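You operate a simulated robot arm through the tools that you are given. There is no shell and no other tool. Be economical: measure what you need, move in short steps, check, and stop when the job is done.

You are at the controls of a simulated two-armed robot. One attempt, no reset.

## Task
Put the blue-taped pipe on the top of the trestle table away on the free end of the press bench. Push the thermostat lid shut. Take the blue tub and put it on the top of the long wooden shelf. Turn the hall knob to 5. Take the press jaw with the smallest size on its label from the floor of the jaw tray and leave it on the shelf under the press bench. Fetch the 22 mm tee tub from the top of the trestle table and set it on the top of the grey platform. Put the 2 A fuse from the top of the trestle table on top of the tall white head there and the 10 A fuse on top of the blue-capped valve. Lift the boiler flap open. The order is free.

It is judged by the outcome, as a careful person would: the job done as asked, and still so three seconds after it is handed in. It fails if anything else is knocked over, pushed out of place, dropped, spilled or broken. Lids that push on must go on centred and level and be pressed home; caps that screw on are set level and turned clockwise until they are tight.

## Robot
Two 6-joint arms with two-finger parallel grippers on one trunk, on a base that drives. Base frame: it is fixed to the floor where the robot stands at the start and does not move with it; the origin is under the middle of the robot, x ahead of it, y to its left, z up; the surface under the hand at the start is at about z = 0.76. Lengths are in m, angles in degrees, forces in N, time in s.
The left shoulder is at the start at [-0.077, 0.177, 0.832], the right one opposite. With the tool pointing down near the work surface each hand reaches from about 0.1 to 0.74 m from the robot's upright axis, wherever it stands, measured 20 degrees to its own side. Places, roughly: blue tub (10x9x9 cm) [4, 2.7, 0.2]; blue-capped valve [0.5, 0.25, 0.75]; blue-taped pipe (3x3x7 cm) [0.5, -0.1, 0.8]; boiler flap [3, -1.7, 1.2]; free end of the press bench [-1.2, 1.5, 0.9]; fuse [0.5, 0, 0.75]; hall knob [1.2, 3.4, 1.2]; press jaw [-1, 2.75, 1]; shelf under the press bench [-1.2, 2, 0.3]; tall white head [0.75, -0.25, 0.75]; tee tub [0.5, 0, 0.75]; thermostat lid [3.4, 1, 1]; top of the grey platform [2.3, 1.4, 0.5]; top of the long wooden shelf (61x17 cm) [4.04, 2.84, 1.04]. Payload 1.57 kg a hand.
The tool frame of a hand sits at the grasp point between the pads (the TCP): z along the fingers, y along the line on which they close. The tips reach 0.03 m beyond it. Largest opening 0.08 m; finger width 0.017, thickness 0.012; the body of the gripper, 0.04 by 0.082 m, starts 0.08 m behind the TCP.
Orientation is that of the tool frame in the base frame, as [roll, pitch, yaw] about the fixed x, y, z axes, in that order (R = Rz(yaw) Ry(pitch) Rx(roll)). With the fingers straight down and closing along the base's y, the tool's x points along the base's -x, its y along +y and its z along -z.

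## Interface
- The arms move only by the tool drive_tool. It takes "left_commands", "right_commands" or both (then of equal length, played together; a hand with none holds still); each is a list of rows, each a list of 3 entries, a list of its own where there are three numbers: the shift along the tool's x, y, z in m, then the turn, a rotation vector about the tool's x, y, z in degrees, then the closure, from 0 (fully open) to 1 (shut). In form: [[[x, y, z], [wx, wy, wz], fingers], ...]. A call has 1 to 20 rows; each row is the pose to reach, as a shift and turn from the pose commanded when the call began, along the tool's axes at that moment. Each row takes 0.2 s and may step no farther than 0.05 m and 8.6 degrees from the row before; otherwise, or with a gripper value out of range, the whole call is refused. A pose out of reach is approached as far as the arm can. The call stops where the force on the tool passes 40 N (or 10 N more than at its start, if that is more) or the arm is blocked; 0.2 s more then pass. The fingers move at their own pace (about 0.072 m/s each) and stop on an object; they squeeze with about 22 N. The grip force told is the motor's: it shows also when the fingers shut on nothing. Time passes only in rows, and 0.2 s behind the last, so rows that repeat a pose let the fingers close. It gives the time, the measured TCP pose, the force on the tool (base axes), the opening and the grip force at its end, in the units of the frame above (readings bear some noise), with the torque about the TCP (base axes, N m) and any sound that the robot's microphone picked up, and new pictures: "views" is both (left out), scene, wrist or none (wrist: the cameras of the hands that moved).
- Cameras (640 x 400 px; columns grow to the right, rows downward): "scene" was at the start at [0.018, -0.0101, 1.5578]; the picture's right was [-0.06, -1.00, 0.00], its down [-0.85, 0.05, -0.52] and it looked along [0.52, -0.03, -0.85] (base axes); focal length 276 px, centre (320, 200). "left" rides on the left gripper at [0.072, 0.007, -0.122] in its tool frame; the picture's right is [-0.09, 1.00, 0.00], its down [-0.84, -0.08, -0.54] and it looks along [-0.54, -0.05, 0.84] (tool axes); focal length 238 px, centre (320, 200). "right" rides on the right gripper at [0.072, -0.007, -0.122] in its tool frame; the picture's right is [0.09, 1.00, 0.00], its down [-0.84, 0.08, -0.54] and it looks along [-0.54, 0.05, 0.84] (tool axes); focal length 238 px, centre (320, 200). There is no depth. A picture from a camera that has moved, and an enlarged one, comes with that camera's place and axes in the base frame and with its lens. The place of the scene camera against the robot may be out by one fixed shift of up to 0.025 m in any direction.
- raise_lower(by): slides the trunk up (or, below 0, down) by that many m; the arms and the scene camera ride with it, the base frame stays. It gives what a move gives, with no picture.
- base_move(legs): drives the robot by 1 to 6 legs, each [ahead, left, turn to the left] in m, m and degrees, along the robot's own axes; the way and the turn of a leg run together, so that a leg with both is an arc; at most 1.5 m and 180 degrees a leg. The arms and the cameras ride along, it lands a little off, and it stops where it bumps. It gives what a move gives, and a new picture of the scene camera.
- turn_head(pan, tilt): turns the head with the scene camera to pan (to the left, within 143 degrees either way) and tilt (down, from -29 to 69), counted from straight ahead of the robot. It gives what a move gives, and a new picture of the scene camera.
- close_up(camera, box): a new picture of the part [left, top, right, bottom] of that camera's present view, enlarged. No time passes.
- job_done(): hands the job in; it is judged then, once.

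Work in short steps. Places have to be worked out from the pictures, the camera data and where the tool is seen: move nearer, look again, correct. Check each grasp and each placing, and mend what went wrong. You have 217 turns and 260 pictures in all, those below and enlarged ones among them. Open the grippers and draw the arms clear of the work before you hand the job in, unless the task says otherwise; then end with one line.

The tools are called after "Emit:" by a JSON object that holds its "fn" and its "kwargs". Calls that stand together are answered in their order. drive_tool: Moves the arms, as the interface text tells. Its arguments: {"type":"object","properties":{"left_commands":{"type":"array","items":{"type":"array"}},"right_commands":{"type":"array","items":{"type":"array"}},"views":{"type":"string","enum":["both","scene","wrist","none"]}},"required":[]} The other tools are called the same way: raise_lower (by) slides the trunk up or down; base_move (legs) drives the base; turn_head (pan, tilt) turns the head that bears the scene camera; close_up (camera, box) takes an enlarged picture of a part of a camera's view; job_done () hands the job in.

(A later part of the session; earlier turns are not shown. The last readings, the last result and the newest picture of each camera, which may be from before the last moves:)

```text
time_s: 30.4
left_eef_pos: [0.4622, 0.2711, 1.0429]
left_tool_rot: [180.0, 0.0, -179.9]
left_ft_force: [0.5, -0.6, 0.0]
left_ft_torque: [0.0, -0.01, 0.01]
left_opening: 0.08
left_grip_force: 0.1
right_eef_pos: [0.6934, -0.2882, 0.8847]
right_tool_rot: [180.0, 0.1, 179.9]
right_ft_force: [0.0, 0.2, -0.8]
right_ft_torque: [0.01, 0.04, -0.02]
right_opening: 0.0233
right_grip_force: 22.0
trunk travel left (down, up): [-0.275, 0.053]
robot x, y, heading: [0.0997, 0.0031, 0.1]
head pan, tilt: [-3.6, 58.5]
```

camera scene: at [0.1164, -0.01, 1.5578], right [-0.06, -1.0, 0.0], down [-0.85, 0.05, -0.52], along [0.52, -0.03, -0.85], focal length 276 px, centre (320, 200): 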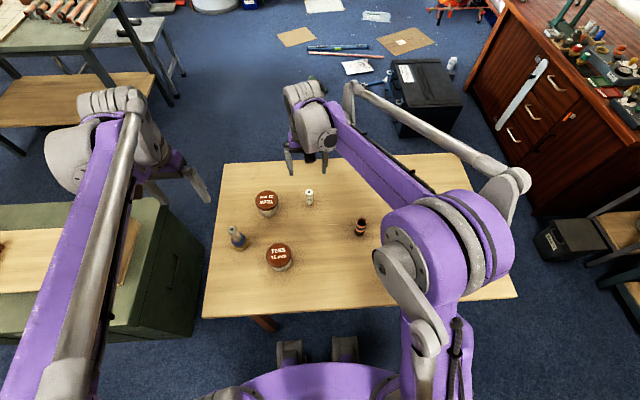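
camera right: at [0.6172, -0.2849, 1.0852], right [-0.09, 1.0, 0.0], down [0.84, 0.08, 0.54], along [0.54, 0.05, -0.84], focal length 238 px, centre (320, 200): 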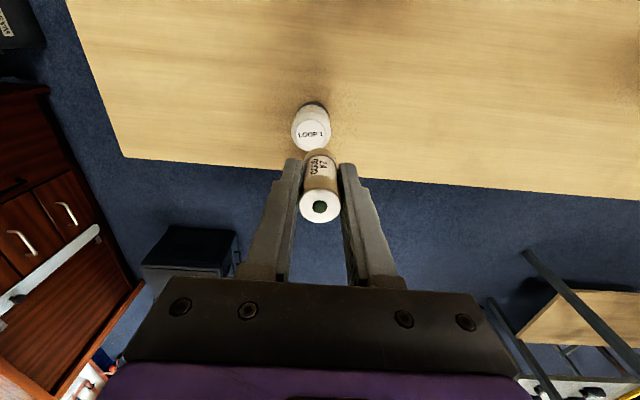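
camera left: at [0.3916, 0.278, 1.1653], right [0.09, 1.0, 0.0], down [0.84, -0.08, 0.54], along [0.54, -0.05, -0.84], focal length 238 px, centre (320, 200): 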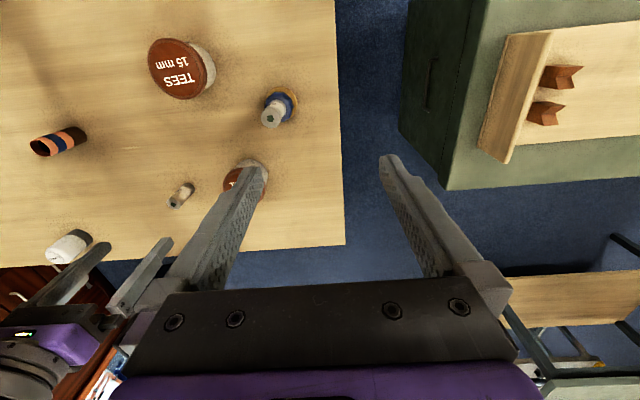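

Emit:
{"fn": "drive_tool", "kwargs": {"right_commands": [[[0, 0, 0.001], [0, 0, 0], 1], [[0, 0, 0.002], [0, 0, 0], 1], [[0, 0, 0.003], [0, 0, 0], 1], [[0, 0, 0.003], [0, 0, 0], 1]], "views": "none"}}

Emit:
{"fn": "close_up", "kwargs": {"camera": "right", "box": [270, 60, 370, 220]}}

```text
time_s: 31.4
left_eef_pos: [0.464, 0.2707, 1.0433]
left_tool_rot: [-180.0, 0.0, 179.9]
left_ft_force: [0.0, -0.3, 0.1]
left_ft_torque: [0.0, 0.02, -0.01]
left_opening: 0.0799
left_grip_force: 0.0
right_eef_pos: [0.6913, -0.2873, 0.8805]
right_tool_rot: [179.9, 0.1, 179.9]
right_ft_force: [0.3, 0.0, -1.3]
right_ft_torque: [0.02, 0.02, 0.01]
right_opening: 0.0231
right_grip_force: 22.0
trunk travel left (down, up): [-0.275, 0.053]
robot x, y, heading: [0.0987, 0.0002, 0.0]
head pan, tilt: [-3.6, 58.5]
```

```text
2.50 times, centred on (320, 140) of right
camera zoom: at [0.6208, -0.2935, 1.0045], right [-0.09, 1.0, 0.0], down [0.84, 0.08, 0.54], along [0.54, 0.05, -0.84], focal length 596 px, centre (320, 350)
```

zoom: 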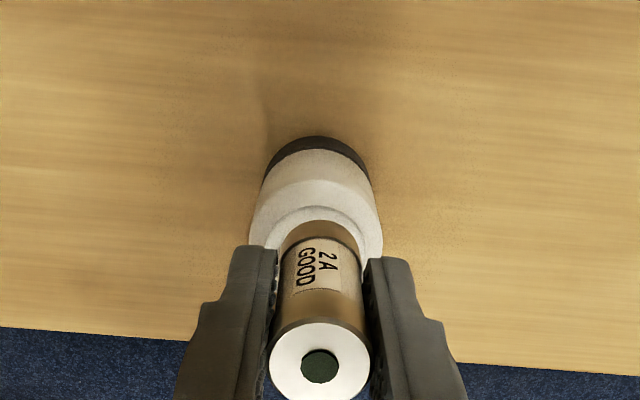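

Emit:
{"fn": "drive_tool", "kwargs": {"right_commands": [[[0, 0, 0.001], [0, 0, 0], 1], [[0, 0, 0.002], [0, 0, 0], 1], [[0, 0, 0.003], [0, 0, 0], 1], [[0, 0, 0.003], [0, 0, 0], 1]], "views": "none"}}

```text
time_s: 32.4
left_eef_pos: [0.4631, 0.2707, 1.0431]
left_tool_rot: [180.0, 0.0, 179.9]
left_ft_force: [-0.1, 0.2, -0.3]
left_ft_torque: [0.0, 0.01, 0.01]
left_opening: 0.08
left_grip_force: 0.0
right_eef_pos: [0.6936, -0.2873, 0.8782]
right_tool_rot: [-179.9, 0.0, -180.0]
right_ft_force: [0.2, 0.8, -0.5]
right_ft_torque: [-0.04, 0.01, 0.04]
right_opening: 0.0229
right_grip_force: 21.6
trunk travel left (down, up): [-0.275, 0.053]
robot x, y, heading: [0.0987, 0.0005, -0.3]
head pan, tilt: [-3.6, 58.5]
```

Emit:
{"fn": "drive_tool", "kwargs": {"right_commands": [[[0, 0, 0.001], [0, 0, 0], 1], [[0, 0, 0.002], [0, 0, 0], 1], [[0, 0, 0.003], [0, 0, 0], 1], [[0, 0, 0.003], [0, 0, 0], 1]], "views": "none"}}

Emit:
{"fn": "close_up", "kwargs": {"camera": "right", "box": [270, 60, 370, 220]}}

```text
time_s: 33.4
left_eef_pos: [0.4632, 0.2715, 1.0431]
left_tool_rot: [180.0, 0.0, 179.9]
left_ft_force: [0.7, 0.3, -0.9]
left_ft_torque: [0.01, -0.02, 0.01]
left_opening: 0.08
left_grip_force: 0.0
right_eef_pos: [0.6928, -0.2879, 0.8764]
right_tool_rot: [179.9, 0.0, -180.0]
right_ft_force: [-0.6, -0.2, -0.5]
right_ft_torque: [-0.01, -0.02, 0.03]
right_opening: 0.0233
right_grip_force: 22.1
trunk travel left (down, up): [-0.275, 0.053]
robot x, y, heading: [0.0968, -0.0019, 0.1]
head pan, tilt: [-3.6, 58.5]
```

```text
2.50 times, centred on (320, 140) of right
camera zoom: at [0.6207, -0.2936, 0.9984], right [-0.09, 1.0, 0.0], down [0.84, 0.08, 0.54], along [0.54, 0.05, -0.84], focal length 596 px, centre (320, 350)
```

zoom: 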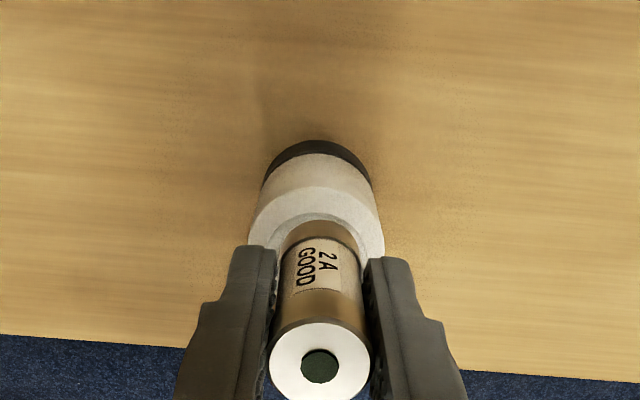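

Emit:
{"fn": "drive_tool", "kwargs": {"right_commands": [[[0, 0, 0.001], [0, 0, 0], 1], [[0, 0, 0.002], [0, 0, 0], 1], [[0, 0, 0.003], [0, 0, 0], 1], [[0, 0, 0.003], [0, 0, 0], 1]], "views": "none"}}

```text
time_s: 34.4
left_eef_pos: [0.463, 0.2714, 1.0427]
left_tool_rot: [-180.0, -0.1, -180.0]
left_ft_force: [0.0, 0.1, 0.1]
left_ft_torque: [-0.04, 0.0, -0.01]
left_opening: 0.0801
left_grip_force: 0.1
right_eef_pos: [0.6944, -0.2865, 0.8731]
right_tool_rot: [179.9, 0.0, -180.0]
right_ft_force: [-0.7, 0.2, -0.3]
right_ft_torque: [-0.01, -0.01, -0.02]
right_opening: 0.0234
right_grip_force: 22.3
trunk travel left (down, up): [-0.275, 0.053]
robot x, y, heading: [0.0989, 0.001, -0.3]
head pan, tilt: [-3.6, 58.5]
```

Emit:
{"fn": "close_up", "kwargs": {"camera": "right", "box": [270, 60, 370, 220]}}

Emit:
{"fn": "close_up", "kwargs": {"camera": "scene", "box": [350, 130, 430, 190]}}

Emit:
{"fn": "close_up", "kwargs": {"camera": "left", "box": [0, 190, 120, 290]}}

```text
2.50 times, centred on (320, 140) of right
camera zoom: at [0.6208, -0.2933, 0.9954], right [-0.09, 1.0, 0.0], down [0.84, 0.08, 0.54], along [0.54, 0.05, -0.84], focal length 596 px, centre (320, 350)
```

zoom: 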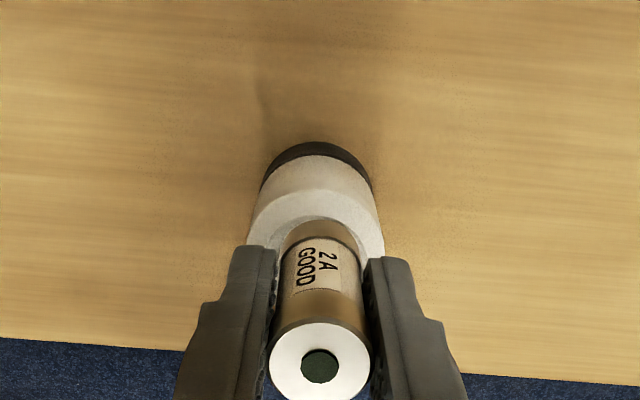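

```text
6.67 times, centred on (390, 160) of scene
camera zoom: at [0.1166, -0.0102, 1.5578], right [-0.06, -1.0, 0.0], down [-0.85, 0.05, -0.52], along [0.52, -0.03, -0.85], focal length 1840 px, centre (-147, 467)
```

zoom: 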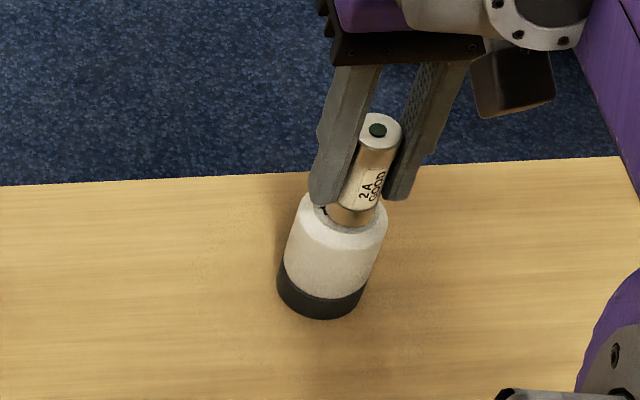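

```text
4.00 times, centred on (60, 240) of left
camera zoom: at [0.3918, 0.2777, 1.1652], right [0.09, 1.0, 0.0], down [0.84, -0.08, 0.54], along [0.54, -0.05, -0.84], focal length 953 px, centre (1360, 40)
```

zoom: 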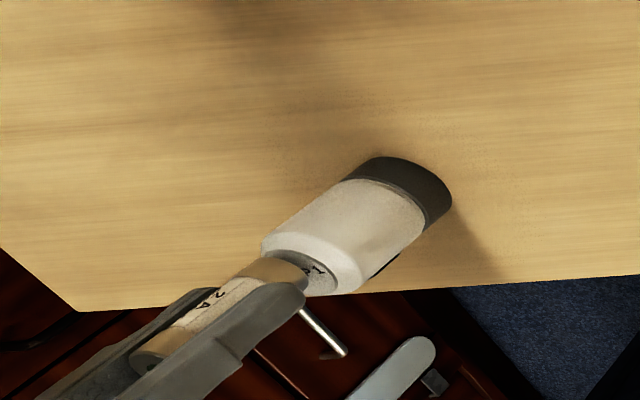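

The left view shows the fuse sitting a bit too near me. I shift 6 mm forward and continue down.

Emit:
{"fn": "drive_tool", "kwargs": {"right_commands": [[[-0.003, 0, -0.002], [0, 0, 0], 1], [[-0.006, 0, -0.001], [0, 0, 0], 1], [[-0.006, 0, 0.001], [0, 0, 0], 1], [[-0.006, 0, 0.002], [0, 0, 0], 1], [[-0.006, 0, 0.002], [0, 0, 0], 1]], "views": "none"}}

Emit:
{"fn": "close_up", "kwargs": {"camera": "right", "box": [270, 60, 370, 220]}}

Emit:
{"fn": "close_up", "kwargs": {"camera": "left", "box": [20, 220, 100, 270]}}

```text
time_s: 35.5
left_eef_pos: [0.4638, 0.271, 1.0428]
left_tool_rot: [-180.0, 0.0, 179.9]
left_ft_force: [0.0, 0.9, 0.6]
left_ft_torque: [-0.02, 0.04, -0.01]
left_opening: 0.0798
left_grip_force: 0.1
right_eef_pos: [0.6989, -0.2872, 0.8713]
right_tool_rot: [179.9, 0.1, 179.9]
right_ft_force: [-0.6, -0.5, 0.0]
right_ft_torque: [-0.02, 0.0, 0.01]
right_opening: 0.0233
right_grip_force: 22.3
trunk travel left (down, up): [-0.275, 0.053]
robot x, y, heading: [0.0963, 0.0023, -0.1]
head pan, tilt: [-3.6, 58.5]
```

```text
2.50 times, centred on (320, 140) of right
camera zoom: at [0.6265, -0.2936, 0.9936], right [-0.09, 1.0, 0.0], down [0.84, 0.08, 0.54], along [0.54, 0.05, -0.84], focal length 596 px, centre (320, 350)
```

zoom: 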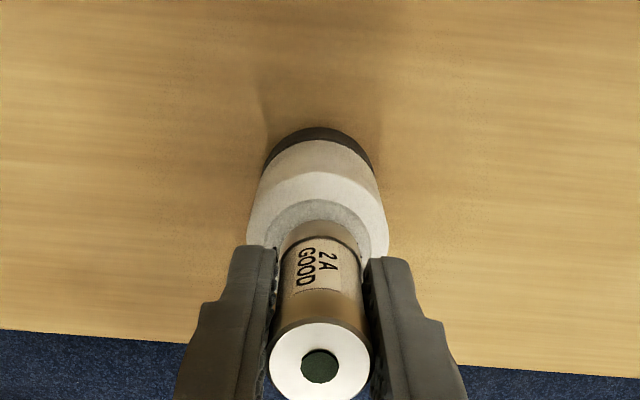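

```text
8.00 times, centred on (60, 245) of left
camera zoom: at [0.3918, 0.2777, 1.1652], right [0.09, 1.0, 0.0], down [0.84, -0.08, 0.54], along [0.54, -0.05, -0.84], focal length 1907 px, centre (2400, -160)
```

zoom: 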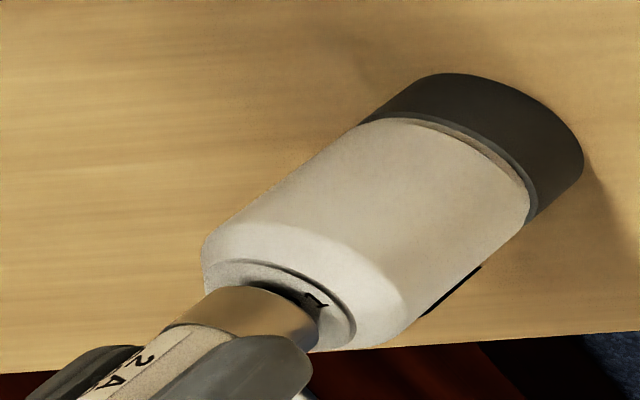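

Now it looks centred with a small gap. I continue down.

Emit:
{"fn": "drive_tool", "kwargs": {"right_commands": [[[0, 0, 0.001], [0, 0, 0], 1], [[0, 0, 0.002], [0, 0, 0], 1], [[0, 0, 0.003], [0, 0, 0], 1], [[0, 0, 0.003], [0, 0, 0], 1]], "views": "none"}}

```text
time_s: 36.5
left_eef_pos: [0.4628, 0.2711, 1.0436]
left_tool_rot: [-180.0, 0.0, -180.0]
left_ft_force: [0.2, 0.6, -0.3]
left_ft_torque: [-0.01, 0.0, -0.02]
left_opening: 0.0799
left_grip_force: 0.1
right_eef_pos: [0.6999, -0.2867, 0.8678]
right_tool_rot: [179.9, 0.1, 179.9]
right_ft_force: [0.1, -1.2, 0.2]
right_ft_torque: [0.0, 0.05, 0.0]
right_opening: 0.0233
right_grip_force: 22.1
trunk travel left (down, up): [-0.275, 0.053]
robot x, y, heading: [0.0976, 0.0017, 0.1]
head pan, tilt: [-3.6, 58.5]
```

Emit:
{"fn": "drive_tool", "kwargs": {"right_commands": [[[0, 0, 0.001], [0, 0, 0], 1], [[0, 0, 0.002], [0, 0, 0], 1], [[0, 0, 0.003], [0, 0, 0], 1], [[0, 0, 0.003], [0, 0, 0], 1]], "views": "none"}}

Emit:
{"fn": "close_up", "kwargs": {"camera": "left", "box": [20, 220, 100, 270]}}

```text
time_s: 37.5
left_eef_pos: [0.4616, 0.271, 1.0432]
left_tool_rot: [180.0, 0.1, -179.9]
left_ft_force: [0.2, 0.8, -0.5]
left_ft_torque: [-0.01, 0.0, 0.02]
left_opening: 0.0797
left_grip_force: 0.0
right_eef_pos: [0.6993, -0.2877, 0.8665]
right_tool_rot: [180.0, 0.1, 180.0]
right_ft_force: [4.3, -3.2, 17.1]
right_ft_torque: [-0.06, -0.11, 0.02]
right_opening: 0.0233
right_grip_force: 21.9
trunk travel left (down, up): [-0.275, 0.053]
robot x, y, heading: [0.1, -0.0001, -0.0]
head pan, tilt: [-3.6, 58.5]
```

```text
8.00 times, centred on (60, 245) of left
camera zoom: at [0.3909, 0.2781, 1.1656], right [0.09, 1.0, 0.0], down [0.84, -0.08, 0.54], along [0.54, -0.05, -0.84], focal length 1907 px, centre (2400, -160)
```

zoom: 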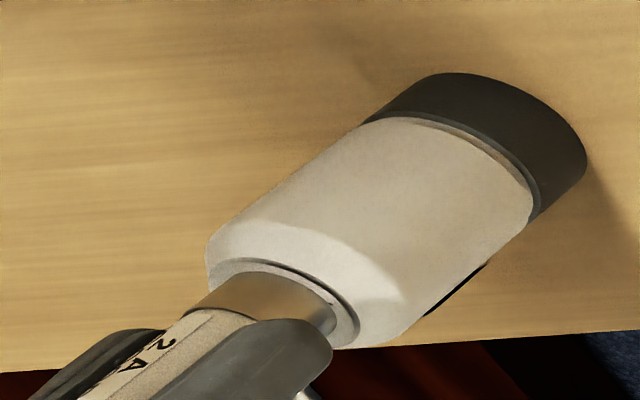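

Contact at 17 N, centred. I ease off and release.

Emit:
{"fn": "drive_tool", "kwargs": {"right_commands": [[[0, 0, -0.0015], [0, 0, 0], 1], [[0, 0, -0.002], [0, 0, 0], 0.6], [[0, 0, -0.002], [0, 0, 0], 0.4], [[0, 0, -0.002], [0, 0, 0], 0.2], [[0, 0, -0.002], [0, 0, 0], 0.0], [[0, 0, -0.002], [0, 0, 0], 0.0]], "views": "wrist"}}

```text
time_s: 39.0
left_eef_pos: [0.4639, 0.2723, 1.0433]
left_tool_rot: [-179.9, 0.0, 180.0]
left_ft_force: [0.1, 0.1, -0.7]
left_ft_torque: [-0.01, -0.02, 0.0]
left_opening: 0.0801
left_grip_force: 0.0
right_eef_pos: [0.699, -0.288, 0.8666]
right_tool_rot: [180.0, 0.1, 180.0]
right_ft_force: [-0.1, 0.5, 0.1]
right_ft_torque: [-0.04, 0.03, -0.03]
right_opening: 0.0799
right_grip_force: 0.1
trunk travel left (down, up): [-0.275, 0.053]
robot x, y, heading: [0.0956, -0.0014, -0.1]
head pan, tilt: [-3.6, 58.5]
camera right: at [0.6263, -0.2939, 0.9899], right [-0.09, 1.0, 0.0], down [0.84, 0.08, 0.54], along [0.54, 0.05, -0.84], focal length 238 px, centre (320, 200)
```

right: 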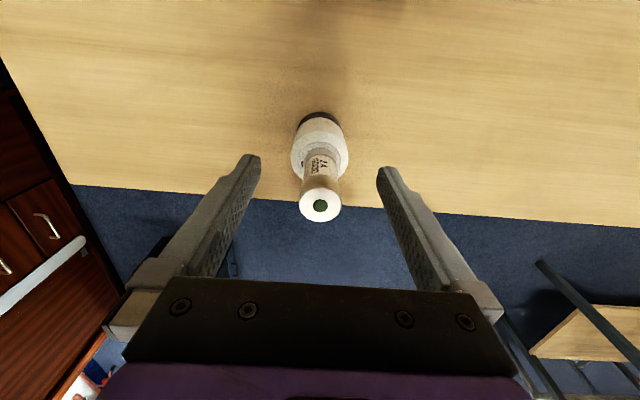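

The 2 A fuse stands on the head. I raise the right hand and move it over the pipe.

Emit:
{"fn": "drive_tool", "kwargs": {"right_commands": [[[0, 0, -0.04], [0, 0, 0], 0], [[0, 0, -0.08], [0, 0, 0], 0], [[0, 0, -0.12], [0, 0, 0], 0], [[0.04, 0.02, -0.13], [0, 0, 0], 0], [[0.08, 0.045, -0.13], [0, 0, 0], 0], [[0.12, 0.07, -0.13], [0, 0, 0], 0], [[0.16, 0.095, -0.13], [0, 0, 0], 0], [[0.2, 0.115, -0.13], [0, 0, 0], 0], [[0.235, 0.138, -0.12], [0, 0, 0], 0], [[0.235, 0.138, -0.12], [0, 0, 0], 0]], "views": "both"}}

```text
time_s: 41.1
left_eef_pos: [0.4628, 0.2704, 1.0436]
left_tool_rot: [179.9, 0.0, -180.0]
left_ft_force: [1.3, 0.2, -0.5]
left_ft_torque: [0.05, 0.02, 0.0]
left_opening: 0.0803
left_grip_force: 0.2
right_eef_pos: [0.4652, -0.1503, 0.9877]
right_tool_rot: [180.0, 0.0, -180.0]
right_ft_force: [0.3, 0.7, 0.0]
right_ft_torque: [0.0, -0.01, -0.01]
right_opening: 0.08
right_grip_force: 0.0
trunk travel left (down, up): [-0.275, 0.053]
robot x, y, heading: [0.0947, 0.0019, 0.1]
head pan, tilt: [-3.6, 58.5]
camera scene: at [0.1174, -0.0104, 1.5578], right [-0.06, -1.0, 0.0], down [-0.85, 0.05, -0.52], along [0.52, -0.03, -0.85], focal length 276 px, centre (320, 200)
camera right: at [0.3924, -0.1566, 1.1092], right [-0.09, 1.0, 0.0], down [0.84, 0.08, 0.54], along [0.54, 0.05, -0.84], focal length 238 px, centre (320, 200)
```

scene: 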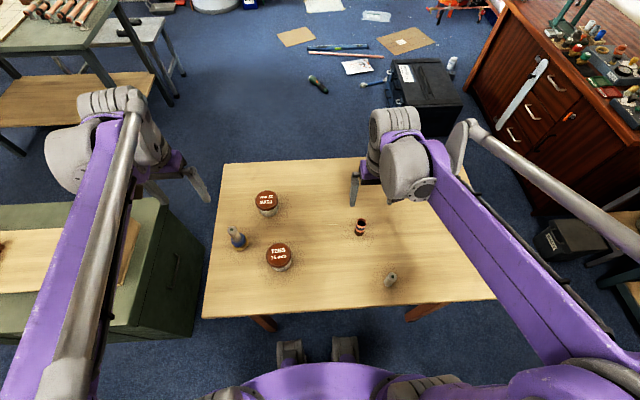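
right: 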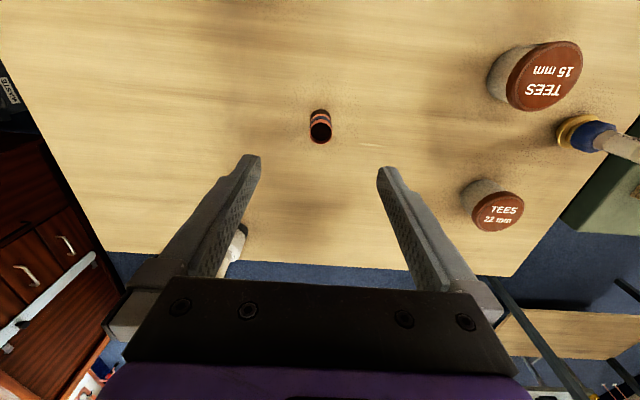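

The pipe is at [0.4785, -0.149]. I descend to z 0.80 and grip it.

Emit:
{"fn": "drive_tool", "kwargs": {"right_commands": [[[-0.0135, 0.001, 0.04], [0, 0, 0], 0], [[-0.0135, 0.001, 0.08], [0, 0, 0], 0], [[-0.0135, 0.001, 0.12], [0, 0, 0], 0], [[-0.0135, 0.001, 0.16], [0, 0, 0], 0], [[-0.0135, 0.001, 0.187], [0, 0, 0], 0], [[-0.0135, 0.001, 0.187], [0, 0, 0], 1], [[-0.0135, 0.001, 0.187], [0, 0, 0], 1], [[-0.0135, 0.001, 0.187], [0, 0, 0], 1], [[-0.0135, 0.001, 0.187], [0, 0, 0], 1], [[-0.0135, 0.001, 0.15], [0, 0, 0], 1], [[-0.0135, 0.001, 0.11], [0, 0, 0], 1], [[-0.0135, 0.001, 0.07], [0, 0, 0], 1], [[-0.0135, 0.001, 0.03], [0, 0, 0], 1], [[-0.0135, 0.001, -0.01], [0, 0, 0], 1], [[-0.0135, 0.001, -0.05], [0, 0, 0], 1]], "views": "wrist"}}

```text
time_s: 44.4
left_eef_pos: [0.4638, 0.2726, 1.0436]
left_tool_rot: [-180.0, 0.0, -180.0]
left_ft_force: [-0.5, 0.4, 0.1]
left_ft_torque: [-0.02, 0.0, -0.02]
left_opening: 0.0799
left_grip_force: 0.0
right_eef_pos: [0.4775, -0.1478, 1.0361]
right_tool_rot: [-180.0, 0.0, -179.9]
right_ft_force: [0.1, -1.1, -0.7]
right_ft_torque: [0.0, 0.01, 0.0]
right_opening: 0.0269
right_grip_force: 21.9
trunk travel left (down, up): [-0.275, 0.053]
robot x, y, heading: [0.1001, -0.0022, 0.1]
head pan, tilt: [-3.6, 58.5]
camera right: at [0.4049, -0.1546, 1.1605], right [-0.09, 1.0, 0.0], down [0.84, 0.08, 0.54], along [0.54, 0.05, -0.84], focal length 238 px, centre (320, 200)
```

right: 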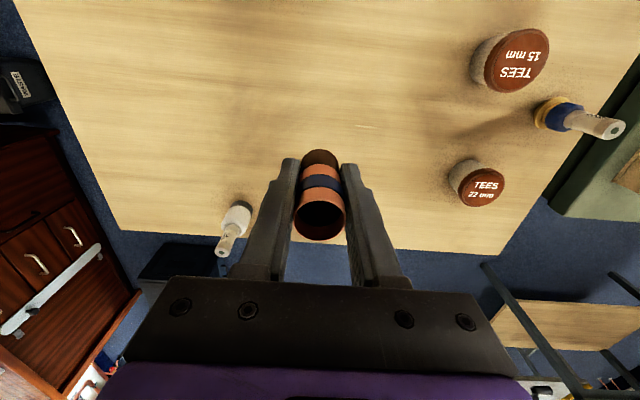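

The pipe is held. I draw both hands in and back off the table, then survey toward the press bench.

Emit:
{"fn": "drive_tool", "kwargs": {"left_commands": [[[0.03, 0, -0.03], [0, 0, 0], 0], [[0.06, 0, -0.05], [0, 0, 0], 0], [[0.09, 0, -0.05], [0, 0, 0], 0], [[0.12, 0, -0.05], [0, 0, 0], 0]], "right_commands": [[[0.03, -0.02, -0.02], [0, 0, 0], 1], [[0.06, -0.04, -0.04], [0, 0, 0], 1], [[0.09, -0.06, -0.05], [0, 0, 0], 1], [[0.12, -0.08, -0.05], [0, 0, 0], 1]], "views": "none"}}

Emit:
{"fn": "base_move", "kwargs": {"legs": [[-0.25, 0, 0]]}}

Emit:
{"fn": "turn_head", "kwargs": {"pan": 125, "tilt": 25}}

Emit:
{"fn": "turn_head", "kwargs": {"pan": 75, "tilt": 25}}

Emit:
{"fn": "turn_head", "kwargs": {"pan": 20, "tilt": 20}}

Emit:
{"fn": "turn_head", "kwargs": {"pan": -40, "tilt": 20}}

```text
time_s: 45.4
left_eef_pos: [0.3412, 0.2705, 1.0937]
left_tool_rot: [179.9, 0.1, -179.9]
left_ft_force: [0.2, 0.0, -0.6]
left_ft_torque: [-0.01, -0.04, 0.03]
left_opening: 0.0798
left_grip_force: 0.0
right_eef_pos: [0.3557, -0.2293, 1.0883]
right_tool_rot: [180.0, 0.1, -180.0]
right_ft_force: [-0.1, 0.6, -0.5]
right_ft_torque: [-0.01, -0.01, -0.01]
right_opening: 0.0267
right_grip_force: 22.1
trunk travel left (down, up): [-0.275, 0.053]
robot x, y, heading: [0.1001, 0.0003, 0.1]
head pan, tilt: [-3.6, 58.5]
```

```text
time_s: 47.2
left_eef_pos: [0.0941, 0.2712, 1.0943]
left_tool_rot: [-180.0, 0.0, -180.0]
left_ft_force: [0.3, 0.1, 0.3]
left_ft_torque: [-0.04, 0.02, 0.0]
left_opening: 0.0803
left_grip_force: 0.0
right_eef_pos: [0.108, -0.2288, 1.0881]
right_tool_rot: [-180.0, 0.0, 180.0]
right_ft_force: [0.4, 0.7, 0.0]
right_ft_torque: [0.0, -0.01, -0.02]
right_opening: 0.0268
right_grip_force: 22.0
trunk travel left (down, up): [-0.275, 0.053]
robot x, y, heading: [-0.1493, 0.0014, -0.1]
head pan, tilt: [-3.6, 58.5]
camera scene: at [-0.133, -0.0101, 1.5578], right [-0.06, -1.0, 0.0], down [-0.85, 0.05, -0.52], along [0.52, -0.03, -0.85], focal length 276 px, centre (320, 200)
```

scene: 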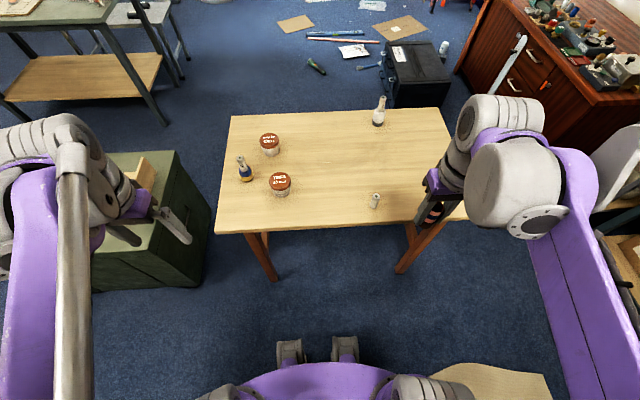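

```text
time_s: 49.3
left_eef_pos: [0.094, 0.2716, 1.0948]
left_tool_rot: [180.0, -0.1, -180.0]
left_ft_force: [0.1, 0.2, 0.1]
left_ft_torque: [0.0, 0.03, 0.01]
left_opening: 0.0799
left_grip_force: 0.1
right_eef_pos: [0.1081, -0.2296, 1.0879]
right_tool_rot: [180.0, 0.1, -180.0]
right_ft_force: [0.0, 0.3, -0.9]
right_ft_torque: [0.01, 0.03, 0.01]
right_opening: 0.0267
right_grip_force: 22.0
trunk travel left (down, up): [-0.275, 0.053]
robot x, y, heading: [-0.1495, -0.0031, -0.1]
head pan, tilt: [125.0, 25.0]
camera scene: at [-0.2539, 0.0699, 1.6061], right [0.82, 0.57, 0.0], down [0.24, -0.35, -0.91], along [-0.52, 0.74, -0.42], focal length 276 px, centre (320, 200)
```

scene: 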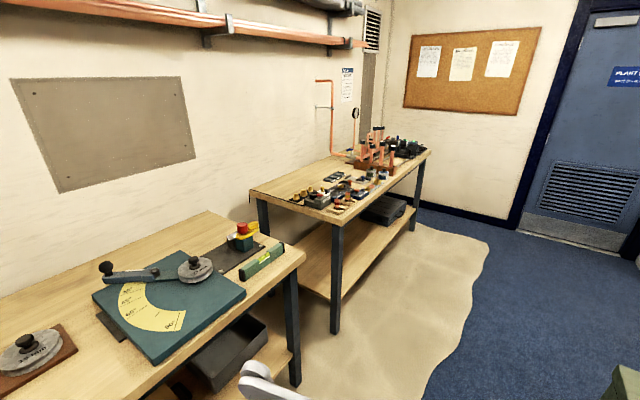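

```text
time_s: 50.5
left_eef_pos: [0.0941, 0.2702, 1.0936]
left_tool_rot: [180.0, 0.0, -180.0]
left_ft_force: [-0.8, 0.2, -0.2]
left_ft_torque: [-0.02, 0.0, 0.01]
left_opening: 0.08
left_grip_force: 0.1
right_eef_pos: [0.108, -0.2284, 1.0867]
right_tool_rot: [180.0, 0.0, 179.9]
right_ft_force: [-0.8, -0.1, -1.2]
right_ft_torque: [-0.03, 0.03, -0.03]
right_opening: 0.0269
right_grip_force: 21.4
trunk travel left (down, up): [-0.275, 0.053]
robot x, y, heading: [-0.1528, 0.0001, 0.1]
head pan, tilt: [75.0, 25.0]
camera scene: at [-0.1773, 0.0833, 1.6061], right [0.97, -0.26, 0.0], down [-0.11, -0.41, -0.91], along [0.23, 0.88, -0.42], focal length 276 px, centre (320, 200)
```

scene: 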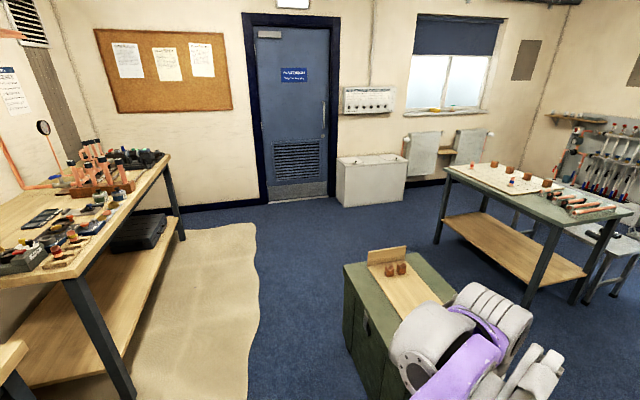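

```text
time_s: 51.7
left_eef_pos: [0.0944, 0.2708, 1.0937]
left_tool_rot: [-179.9, 0.1, -179.9]
left_ft_force: [0.4, 0.3, -0.9]
left_ft_torque: [-0.02, 0.01, 0.0]
left_opening: 0.0801
left_grip_force: 0.1
right_eef_pos: [0.1092, -0.2295, 1.0876]
right_tool_rot: [-180.0, 0.0, 180.0]
right_ft_force: [0.5, -0.4, -0.5]
right_ft_torque: [0.0, 0.0, 0.0]
right_opening: 0.0267
right_grip_force: 22.0
trunk travel left (down, up): [-0.275, 0.053]
robot x, y, heading: [-0.1499, -0.0005, 0.2]
head pan, tilt: [20.0, 20.0]
camera scene: at [-0.1136, 0.0262, 1.6142], right [0.34, -0.94, 0.0], down [-0.32, -0.12, -0.94], along [0.88, 0.32, -0.34], focal length 276 px, centre (320, 200)
```

scene: 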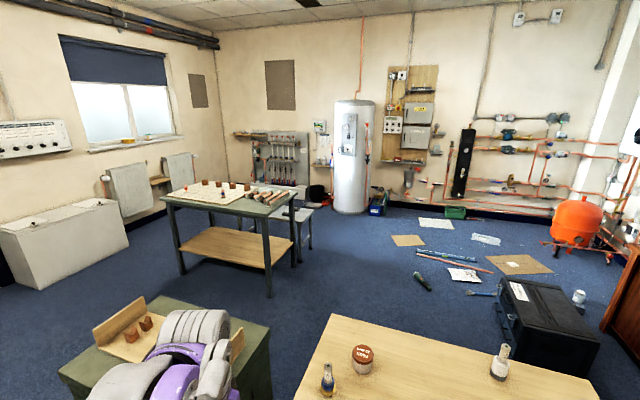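

```text
time_s: 53.0
left_eef_pos: [0.0943, 0.2714, 1.0948]
left_tool_rot: [180.0, -0.1, 180.0]
left_ft_force: [1.2, 0.8, -0.1]
left_ft_torque: [0.01, 0.01, 0.01]
left_opening: 0.0799
left_grip_force: 0.1
right_eef_pos: [0.1099, -0.2289, 1.0878]
right_tool_rot: [180.0, 0.0, -180.0]
right_ft_force: [0.1, -0.7, -1.8]
right_ft_torque: [-0.01, 0.0, 0.03]
right_opening: 0.0267
right_grip_force: 21.9
trunk travel left (down, up): [-0.275, 0.053]
robot x, y, heading: [-0.1491, -0.0009, -0.2]
head pan, tilt: [-40.0, 20.0]
camera scene: at [-0.1298, -0.0656, 1.6142], right [-0.64, -0.77, 0.0], down [-0.26, 0.22, -0.94], along [0.72, -0.6, -0.34], focal length 276 px, centre (320, 200)
```

scene: 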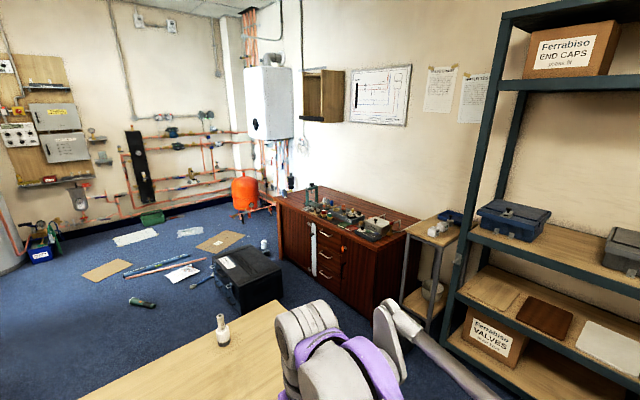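

The survey shows the whole room. I drive to the press bench's free end by backing off, turning round and sliding right, holding a safe standoff at first.

Emit:
{"fn": "base_move", "kwargs": {"legs": [[-0.2, 0.2, 0], [0, 0, 180], [0.05, -1.05, 0]]}}

Emit:
{"fn": "turn_head", "kwargs": {"pan": -20, "tilt": 40}}

```text
time_s: 71.8
left_eef_pos: [-0.6306, 0.9884, 1.0932]
left_tool_rot: [-180.0, 0.0, -1.3]
left_ft_force: [0.2, -0.6, 0.3]
left_ft_torque: [0.01, 0.0, -0.02]
left_opening: 0.0802
left_grip_force: 0.0
right_eef_pos: [-0.6343, 1.4879, 1.0887]
right_tool_rot: [180.0, -0.1, -1.4]
right_ft_force: [0.2, -0.2, -0.4]
right_ft_torque: [-0.04, 0.01, 0.01]
right_opening: 0.0269
right_grip_force: 22.0
trunk travel left (down, up): [-0.275, 0.053]
robot x, y, heading: [-0.379, 1.2519, 178.6]
head pan, tilt: [-40.0, 20.0]
camera scene: at [-0.4175, 1.3087, 1.6142], right [0.66, 0.75, 0.0], down [0.26, -0.23, -0.94], along [-0.71, 0.62, -0.34], focal length 276 px, centre (320, 200)
```

scene: 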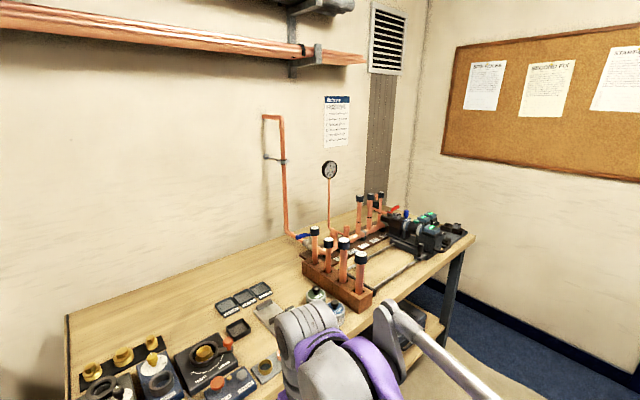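

```text
time_s: 72.6
left_eef_pos: [-0.6317, 0.9874, 1.094]
left_tool_rot: [-180.0, -0.1, -1.3]
left_ft_force: [0.0, 0.3, -0.5]
left_ft_torque: [0.0, -0.02, -0.01]
left_opening: 0.08
left_grip_force: 0.1
right_eef_pos: [-0.6327, 1.4877, 1.0866]
right_tool_rot: [-180.0, 0.0, -1.3]
right_ft_force: [0.3, -0.1, 0.4]
right_ft_torque: [0.05, 0.0, -0.01]
right_opening: 0.0268
right_grip_force: 21.6
trunk travel left (down, up): [-0.275, 0.053]
robot x, y, heading: [-0.3787, 1.2513, 178.6]
head pan, tilt: [-20.0, 40.0]
camera scene: at [-0.4267, 1.2781, 1.5828], right [0.36, 0.93, 0.0], down [0.6, -0.23, -0.77], along [-0.71, 0.28, -0.64], focal length 276 px, centre (320, 200)
```

scene: 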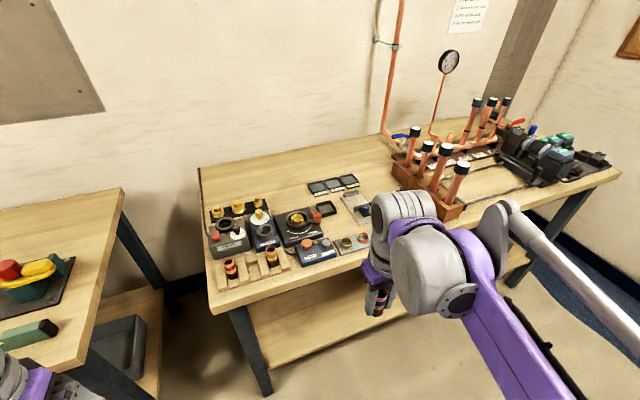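

Emit:
{"fn": "close_up", "kwargs": {"camera": "scene", "box": [190, 160, 390, 300]}}

Emit:
{"fn": "turn_head", "kwargs": {"pan": -50, "tilt": 30}}

```text
2.86 times, centred on (290, 230) of scene
camera zoom: at [-0.4267, 1.2781, 1.5828], right [0.36, 0.93, 0.0], down [0.6, -0.23, -0.77], along [-0.71, 0.28, -0.64], focal length 789 px, centre (406, 114)
```

zoom: 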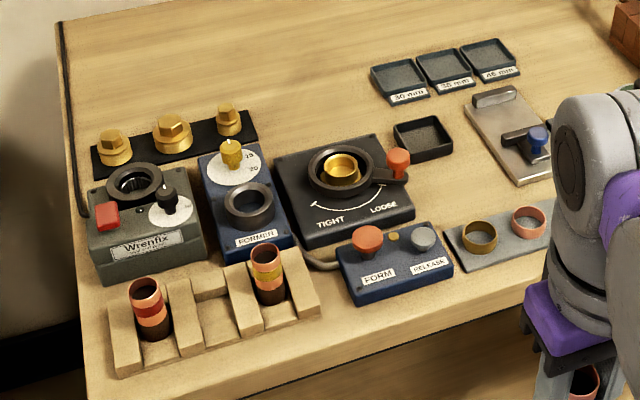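

```text
time_s: 73.6
left_eef_pos: [-0.6315, 0.9881, 1.0942]
left_tool_rot: [180.0, 0.0, -1.3]
left_ft_force: [0.1, 0.3, -0.6]
left_ft_torque: [0.01, -0.01, 0.03]
left_opening: 0.0801
left_grip_force: 0.0
right_eef_pos: [-0.6337, 1.4888, 1.088]
right_tool_rot: [-179.9, 0.0, -1.3]
right_ft_force: [-0.7, 0.1, -0.9]
right_ft_torque: [-0.01, 0.02, 0.0]
right_opening: 0.0266
right_grip_force: 21.4
trunk travel left (down, up): [-0.275, 0.053]
robot x, y, heading: [-0.3791, 1.2528, 178.7]
head pan, tilt: [-50.0, 30.0]
camera scene: at [-0.4041, 1.3177, 1.5981], right [0.78, 0.63, 0.0], down [0.31, -0.39, -0.87], along [-0.54, 0.68, -0.5], focal length 276 px, centre (320, 200)
```

scene: 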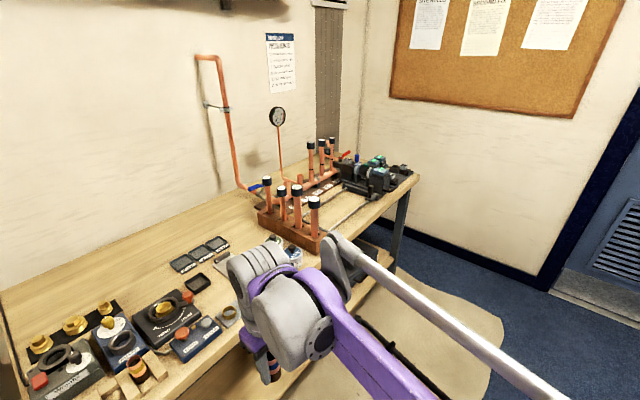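

The bench end holds tools, but the area behind them, around [-1.3, 1.45], is clear. I drive 0.25 closer to bring it in reach.

Emit:
{"fn": "base_move", "kwargs": {"legs": [[0.25, 0, 1.4]]}}

Emit:
{"fn": "turn_head", "kwargs": {"pan": -10, "tilt": 50}}

```text
time_s: 75.5
left_eef_pos: [-0.8669, 0.9865, 1.0943]
left_tool_rot: [180.0, -0.1, 0.0]
left_ft_force: [0.5, -0.6, -0.4]
left_ft_torque: [-0.03, 0.02, 0.0]
left_opening: 0.0803
left_grip_force: 0.1
right_eef_pos: [-0.8802, 1.4863, 1.0867]
right_tool_rot: [-180.0, 0.0, -0.1]
right_ft_force: [-0.1, -0.9, -0.3]
right_ft_torque: [0.03, 0.0, 0.0]
right_opening: 0.0268
right_grip_force: 21.7
trunk travel left (down, up): [-0.275, 0.053]
robot x, y, heading: [-0.62, 1.2572, -180.2]
head pan, tilt: [-50.0, 30.0]
stopped in leg 1: the robot was blocked; the commanded pose is now the measured one
camera scene: at [-0.6469, 1.3206, 1.5981], right [0.77, 0.64, 0.0], down [0.32, -0.38, -0.87], along [-0.56, 0.66, -0.5], focal length 276 px, centre (320, 200)
```

scene: 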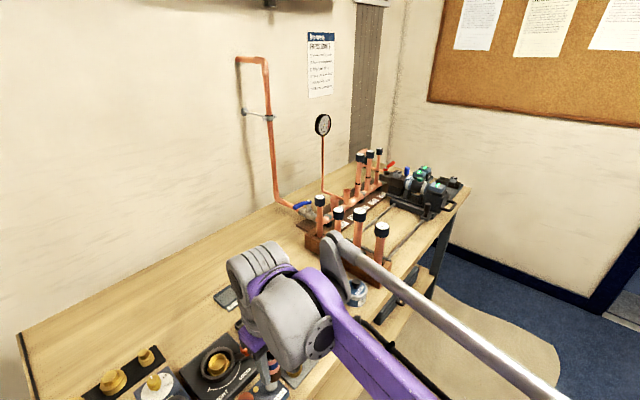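

```text
time_s: 76.6
left_eef_pos: [-0.8651, 0.9865, 1.095]
left_tool_rot: [-179.9, 0.0, 0.0]
left_ft_force: [0.6, 0.2, 0.5]
left_ft_torque: [0.04, 0.05, 0.01]
left_opening: 0.08
left_grip_force: 0.2
right_eef_pos: [-0.8791, 1.4861, 1.0878]
right_tool_rot: [179.9, 0.1, 0.0]
right_ft_force: [-1.0, 0.5, -0.4]
right_ft_torque: [0.02, 0.04, 0.02]
right_opening: 0.0266
right_grip_force: 22.2
trunk travel left (down, up): [-0.275, 0.053]
robot x, y, heading: [-0.6201, 1.2631, -180.3]
head pan, tilt: [-10.0, 50.0]
camera scene: at [-0.664, 1.2647, 1.5686], right [0.17, 0.98, 0.0], down [0.75, -0.13, -0.64], along [-0.63, 0.11, -0.77], focal length 276 px, centre (320, 200)
```

scene: 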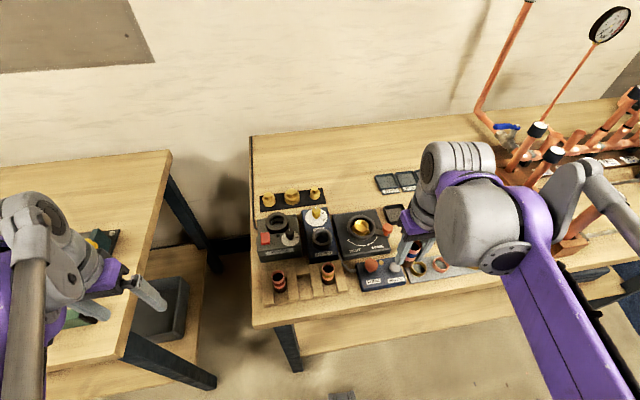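

The robot touched something at x=-0.62, which is close enough. I extend the right hand high over the free patch at about [-1.28, 1.46] and look.

Emit:
{"fn": "drive_tool", "kwargs": {"right_commands": [[[-0.04, 0.003, 0], [0, 0, 0], 1], [[-0.08, 0.006, 0], [0, 0, 0], 1], [[-0.12, 0.009, 0], [0, 0, 0], 1], [[-0.16, 0.012, 0], [0, 0, 0], 1], [[-0.2, 0.015, 0], [0, 0, 0], 1], [[-0.24, 0.018, 0], [0, 0, 0], 1], [[-0.28, 0.02, 0], [0, 0, 0], 1], [[-0.32, 0.022, 0], [0, 0, 0], 1], [[-0.36, 0.024, 0], [0, 0, 0], 1], [[-0.4, 0.026, 0], [0, 0, 0], 1], [[-0.4, 0.026, 0], [0, 0, 0], 1]], "views": "both"}}

```text
time_s: 79.0
left_eef_pos: [-0.866, 0.9859, 1.0935]
left_tool_rot: [-179.9, 0.0, 0.1]
left_ft_force: [-0.3, 0.7, -0.5]
left_ft_torque: [0.0, -0.03, 0.01]
left_opening: 0.0799
left_grip_force: 0.0
right_eef_pos: [-1.247, 1.4589, 1.0691]
right_tool_rot: [180.0, 0.0, 0.0]
right_ft_force: [1.0, -0.3, -1.2]
right_ft_torque: [0.07, 0.02, -0.02]
right_opening: 0.0268
right_grip_force: 22.5
right hand out of reach, approached as far as the arm can: row 10, 11
trunk travel left (down, up): [-0.275, 0.053]
robot x, y, heading: [-0.6234, 1.258, -180.1]
head pan, tilt: [-10.0, 50.0]
camera scene: at [-0.6651, 1.2648, 1.5686], right [0.17, 0.98, 0.0], down [0.75, -0.13, -0.64], along [-0.63, 0.11, -0.77], focal length 276 px, centre (320, 200)
camera right: at [-1.1759, 1.4656, 1.1932], right [0.09, -1.0, 0.0], down [-0.84, -0.08, 0.54], along [-0.54, -0.05, -0.84], focal length 238 px, centre (320, 200)
```

scene: 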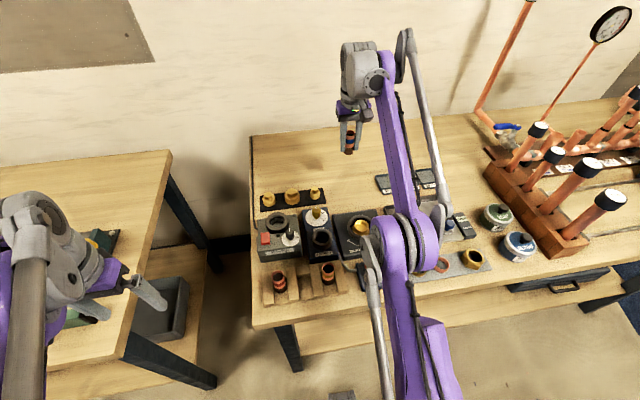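
right: 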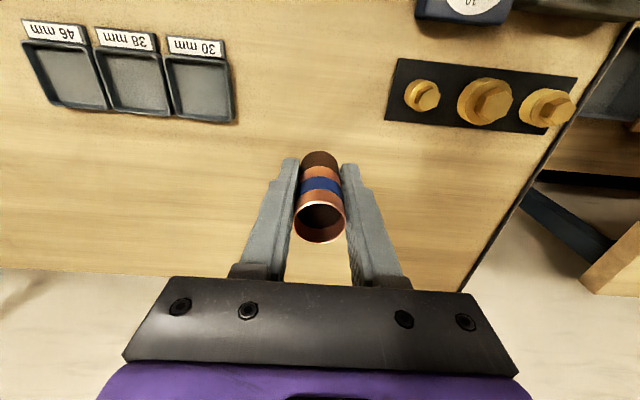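

The patch between the gold fittings (y≈1.38) and the trays (y≈1.56) is free below the hand. I lower toward the surface.

Emit:
{"fn": "drive_tool", "kwargs": {"right_commands": [[[0.02, 0.0, 0.02], [0, 0, 0], 1], [[0.02, -0.008, 0.05], [0, 0, 0], 1], [[0.02, -0.008, 0.08], [0, 0, 0], 1], [[0.02, -0.008, 0.1], [0, 0, 0], 1], [[0.02, -0.008, 0.1], [0, 0, 0], 1]], "views": "wrist"}}

```text
time_s: 80.2
left_eef_pos: [-0.8657, 0.9856, 1.0935]
left_tool_rot: [-180.0, 0.0, 0.0]
left_ft_force: [-0.1, -0.1, 0.3]
left_ft_torque: [0.01, -0.04, 0.08]
left_opening: 0.08
left_grip_force: 0.0
right_eef_pos: [-1.2268, 1.4662, 0.9721]
right_tool_rot: [-180.0, -0.1, 0.1]
right_ft_force: [-0.1, 0.0, 0.1]
right_ft_torque: [0.02, 0.01, -0.03]
right_opening: 0.0267
right_grip_force: 22.2
trunk travel left (down, up): [-0.275, 0.053]
robot x, y, heading: [-0.6212, 1.259, -179.9]
head pan, tilt: [-10.0, 50.0]
camera right: at [-1.1553, 1.4738, 1.0934], right [0.09, -1.0, 0.0], down [-0.84, -0.08, 0.54], along [-0.54, -0.05, -0.84], focal length 238 px, centre (320, 200)
```

right: 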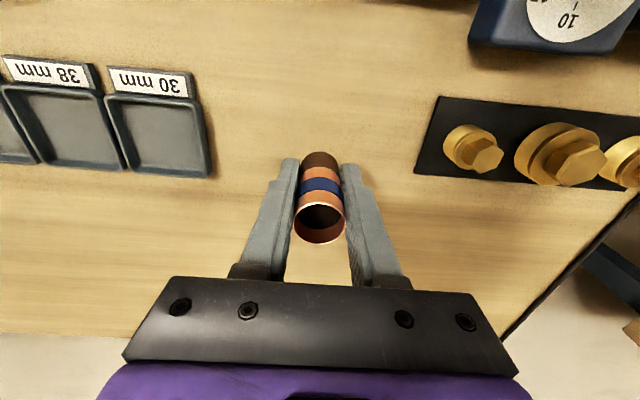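

Emit:
{"fn": "drive_tool", "kwargs": {"right_commands": [[[-0.01, 0, 0.005], [0, 0, 0], 1], [[-0.015, 0, 0.01], [0, 0, 0], 1], [[-0.015, 0, 0.013], [0, 0, 0], 1], [[-0.015, 0, 0.016], [0, 0, 0], 1], [[-0.015, 0, 0.018], [0, 0, 0], 1], [[-0.015, 0, 0.018], [0, 0, 0], 1]], "views": "wrist"}}

```text
time_s: 81.6
left_eef_pos: [-0.8653, 0.9848, 1.0945]
left_tool_rot: [179.9, 0.0, 0.1]
left_ft_force: [-0.3, 0.2, 0.7]
left_ft_torque: [0.01, 0.02, 0.0]
left_opening: 0.0801
left_grip_force: 0.0
right_eef_pos: [-1.2416, 1.4659, 0.9539]
right_tool_rot: [180.0, 0.1, -0.1]
right_ft_force: [-0.2, -0.6, -0.7]
right_ft_torque: [0.02, 0.01, 0.0]
right_opening: 0.0268
right_grip_force: 21.7
trunk travel left (down, up): [-0.275, 0.053]
robot x, y, heading: [-0.6206, 1.2491, -179.9]
head pan, tilt: [-10.0, 50.0]
camera right: at [-1.1701, 1.4737, 1.0761], right [0.09, -1.0, 0.0], down [-0.84, -0.08, 0.54], along [-0.54, -0.05, -0.84], focal length 238 px, centre (320, 200)
```

right: 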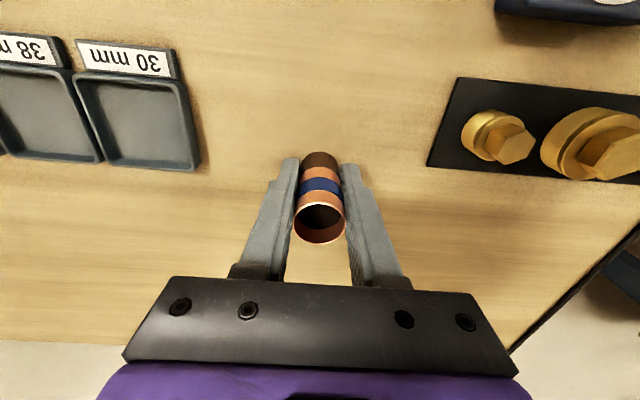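

Not touching yet. I continue down in small steps.

Emit:
{"fn": "drive_tool", "kwargs": {"right_commands": [[[0, 0, 0.002], [0, 0, 0], 1], [[0, 0, 0.004], [0, 0, 0], 1], [[0, 0, 0.006], [0, 0, 0], 1], [[0, 0, 0.006], [0, 0, 0], 1]], "views": "none"}}

Emit:
{"fn": "close_up", "kwargs": {"camera": "scene", "box": [300, 100, 400, 200]}}

```text
time_s: 82.6
left_eef_pos: [-0.8654, 0.9852, 1.0942]
left_tool_rot: [180.0, -0.1, 0.1]
left_ft_force: [-0.3, -0.1, -0.7]
left_ft_torque: [0.0, 0.03, 0.0]
left_opening: 0.0796
left_grip_force: 0.0
right_eef_pos: [-1.2422, 1.4678, 0.9468]
right_tool_rot: [-180.0, 0.0, 0.0]
right_ft_force: [0.7, -0.4, 0.1]
right_ft_torque: [-0.01, -0.01, -0.01]
right_opening: 0.027
right_grip_force: 22.4
trunk travel left (down, up): [-0.275, 0.053]
robot x, y, heading: [-0.6193, 1.2578, -180.0]
head pan, tilt: [-10.0, 50.0]
```

```text
4.00 times, centred on (350, 150) of scene
camera zoom: at [-0.6642, 1.2646, 1.5686], right [0.17, 0.98, 0.0], down [0.75, -0.13, -0.64], along [-0.63, 0.11, -0.77], focal length 1104 px, centre (200, 400)
```

zoom: 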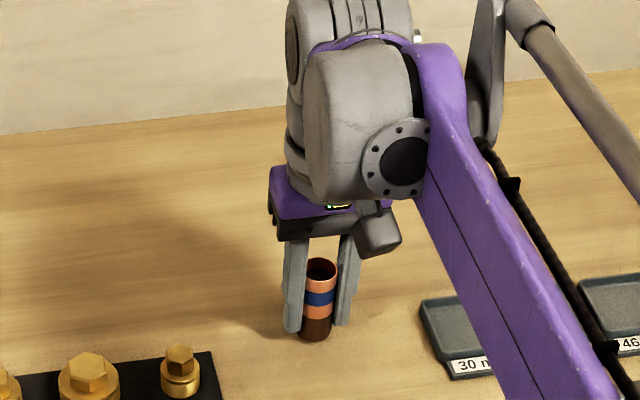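

Emit:
{"fn": "drive_tool", "kwargs": {"right_commands": [[[0, 0, 0.002], [0, 0, 0], 1], [[0, 0, 0.004], [0, 0, 0], 1], [[0, 0, 0.006], [0, 0, 0], 1], [[0, 0, 0.007], [0, 0, 0], 1]], "views": "none"}}

```text
time_s: 83.6
left_eef_pos: [-0.8649, 0.985, 1.094]
left_tool_rot: [-180.0, 0.0, 0.0]
left_ft_force: [-1.3, 0.5, 1.0]
left_ft_torque: [0.04, -0.02, -0.03]
left_opening: 0.0799
left_grip_force: 0.0
right_eef_pos: [-1.2415, 1.4675, 0.9398]
right_tool_rot: [180.0, 0.0, 0.1]
right_ft_force: [-0.4, 0.8, -0.5]
right_ft_torque: [0.01, 0.03, 0.03]
right_opening: 0.0269
right_grip_force: 22.1
trunk travel left (down, up): [-0.275, 0.053]
robot x, y, heading: [-0.6193, 1.2581, -180.1]
head pan, tilt: [-10.0, 50.0]
```

Emit:
{"fn": "drive_tool", "kwargs": {"right_commands": [[[0, 0, 0.002], [0, 0, 0], 1], [[0, 0, 0.004], [0, 0, 0], 1], [[0, 0, 0.006], [0, 0, 0], 1], [[0, 0, 0.006], [0, 0, 0], 1]], "views": "none"}}

Emit:
{"fn": "close_up", "kwargs": {"camera": "right", "box": [240, 100, 400, 260]}}

```text
time_s: 84.6
left_eef_pos: [-0.8639, 0.9855, 1.095]
left_tool_rot: [-180.0, 0.0, 0.0]
left_ft_force: [-0.1, 0.1, -0.6]
left_ft_torque: [0.0, -0.01, 0.0]
left_opening: 0.08
left_grip_force: 0.1
right_eef_pos: [-1.2392, 1.4667, 0.9349]
right_tool_rot: [-180.0, 0.0, 0.0]
right_ft_force: [-0.6, 0.3, 12.9]
right_ft_torque: [-0.01, 0.07, 0.02]
right_opening: 0.0267
right_grip_force: 22.2
trunk travel left (down, up): [-0.275, 0.053]
robot x, y, heading: [-0.6209, 1.2576, -179.9]
head pan, tilt: [-10.0, 50.0]
```

```text
2.50 times, centred on (320, 180) of right
camera zoom: at [-1.1692, 1.4736, 1.0578], right [0.09, -1.0, 0.0], down [-0.84, -0.08, 0.54], along [-0.54, -0.05, -0.84], focal length 596 px, centre (320, 250)
```

zoom: 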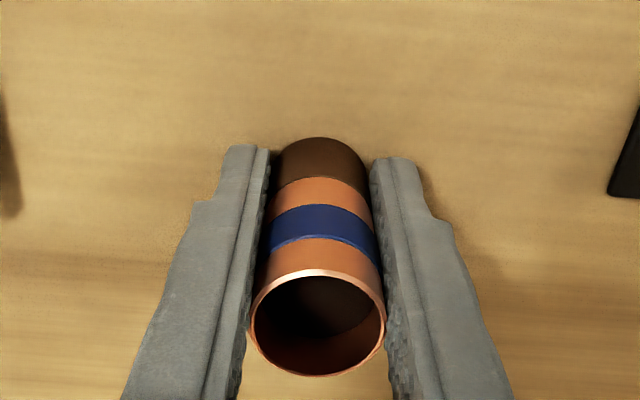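

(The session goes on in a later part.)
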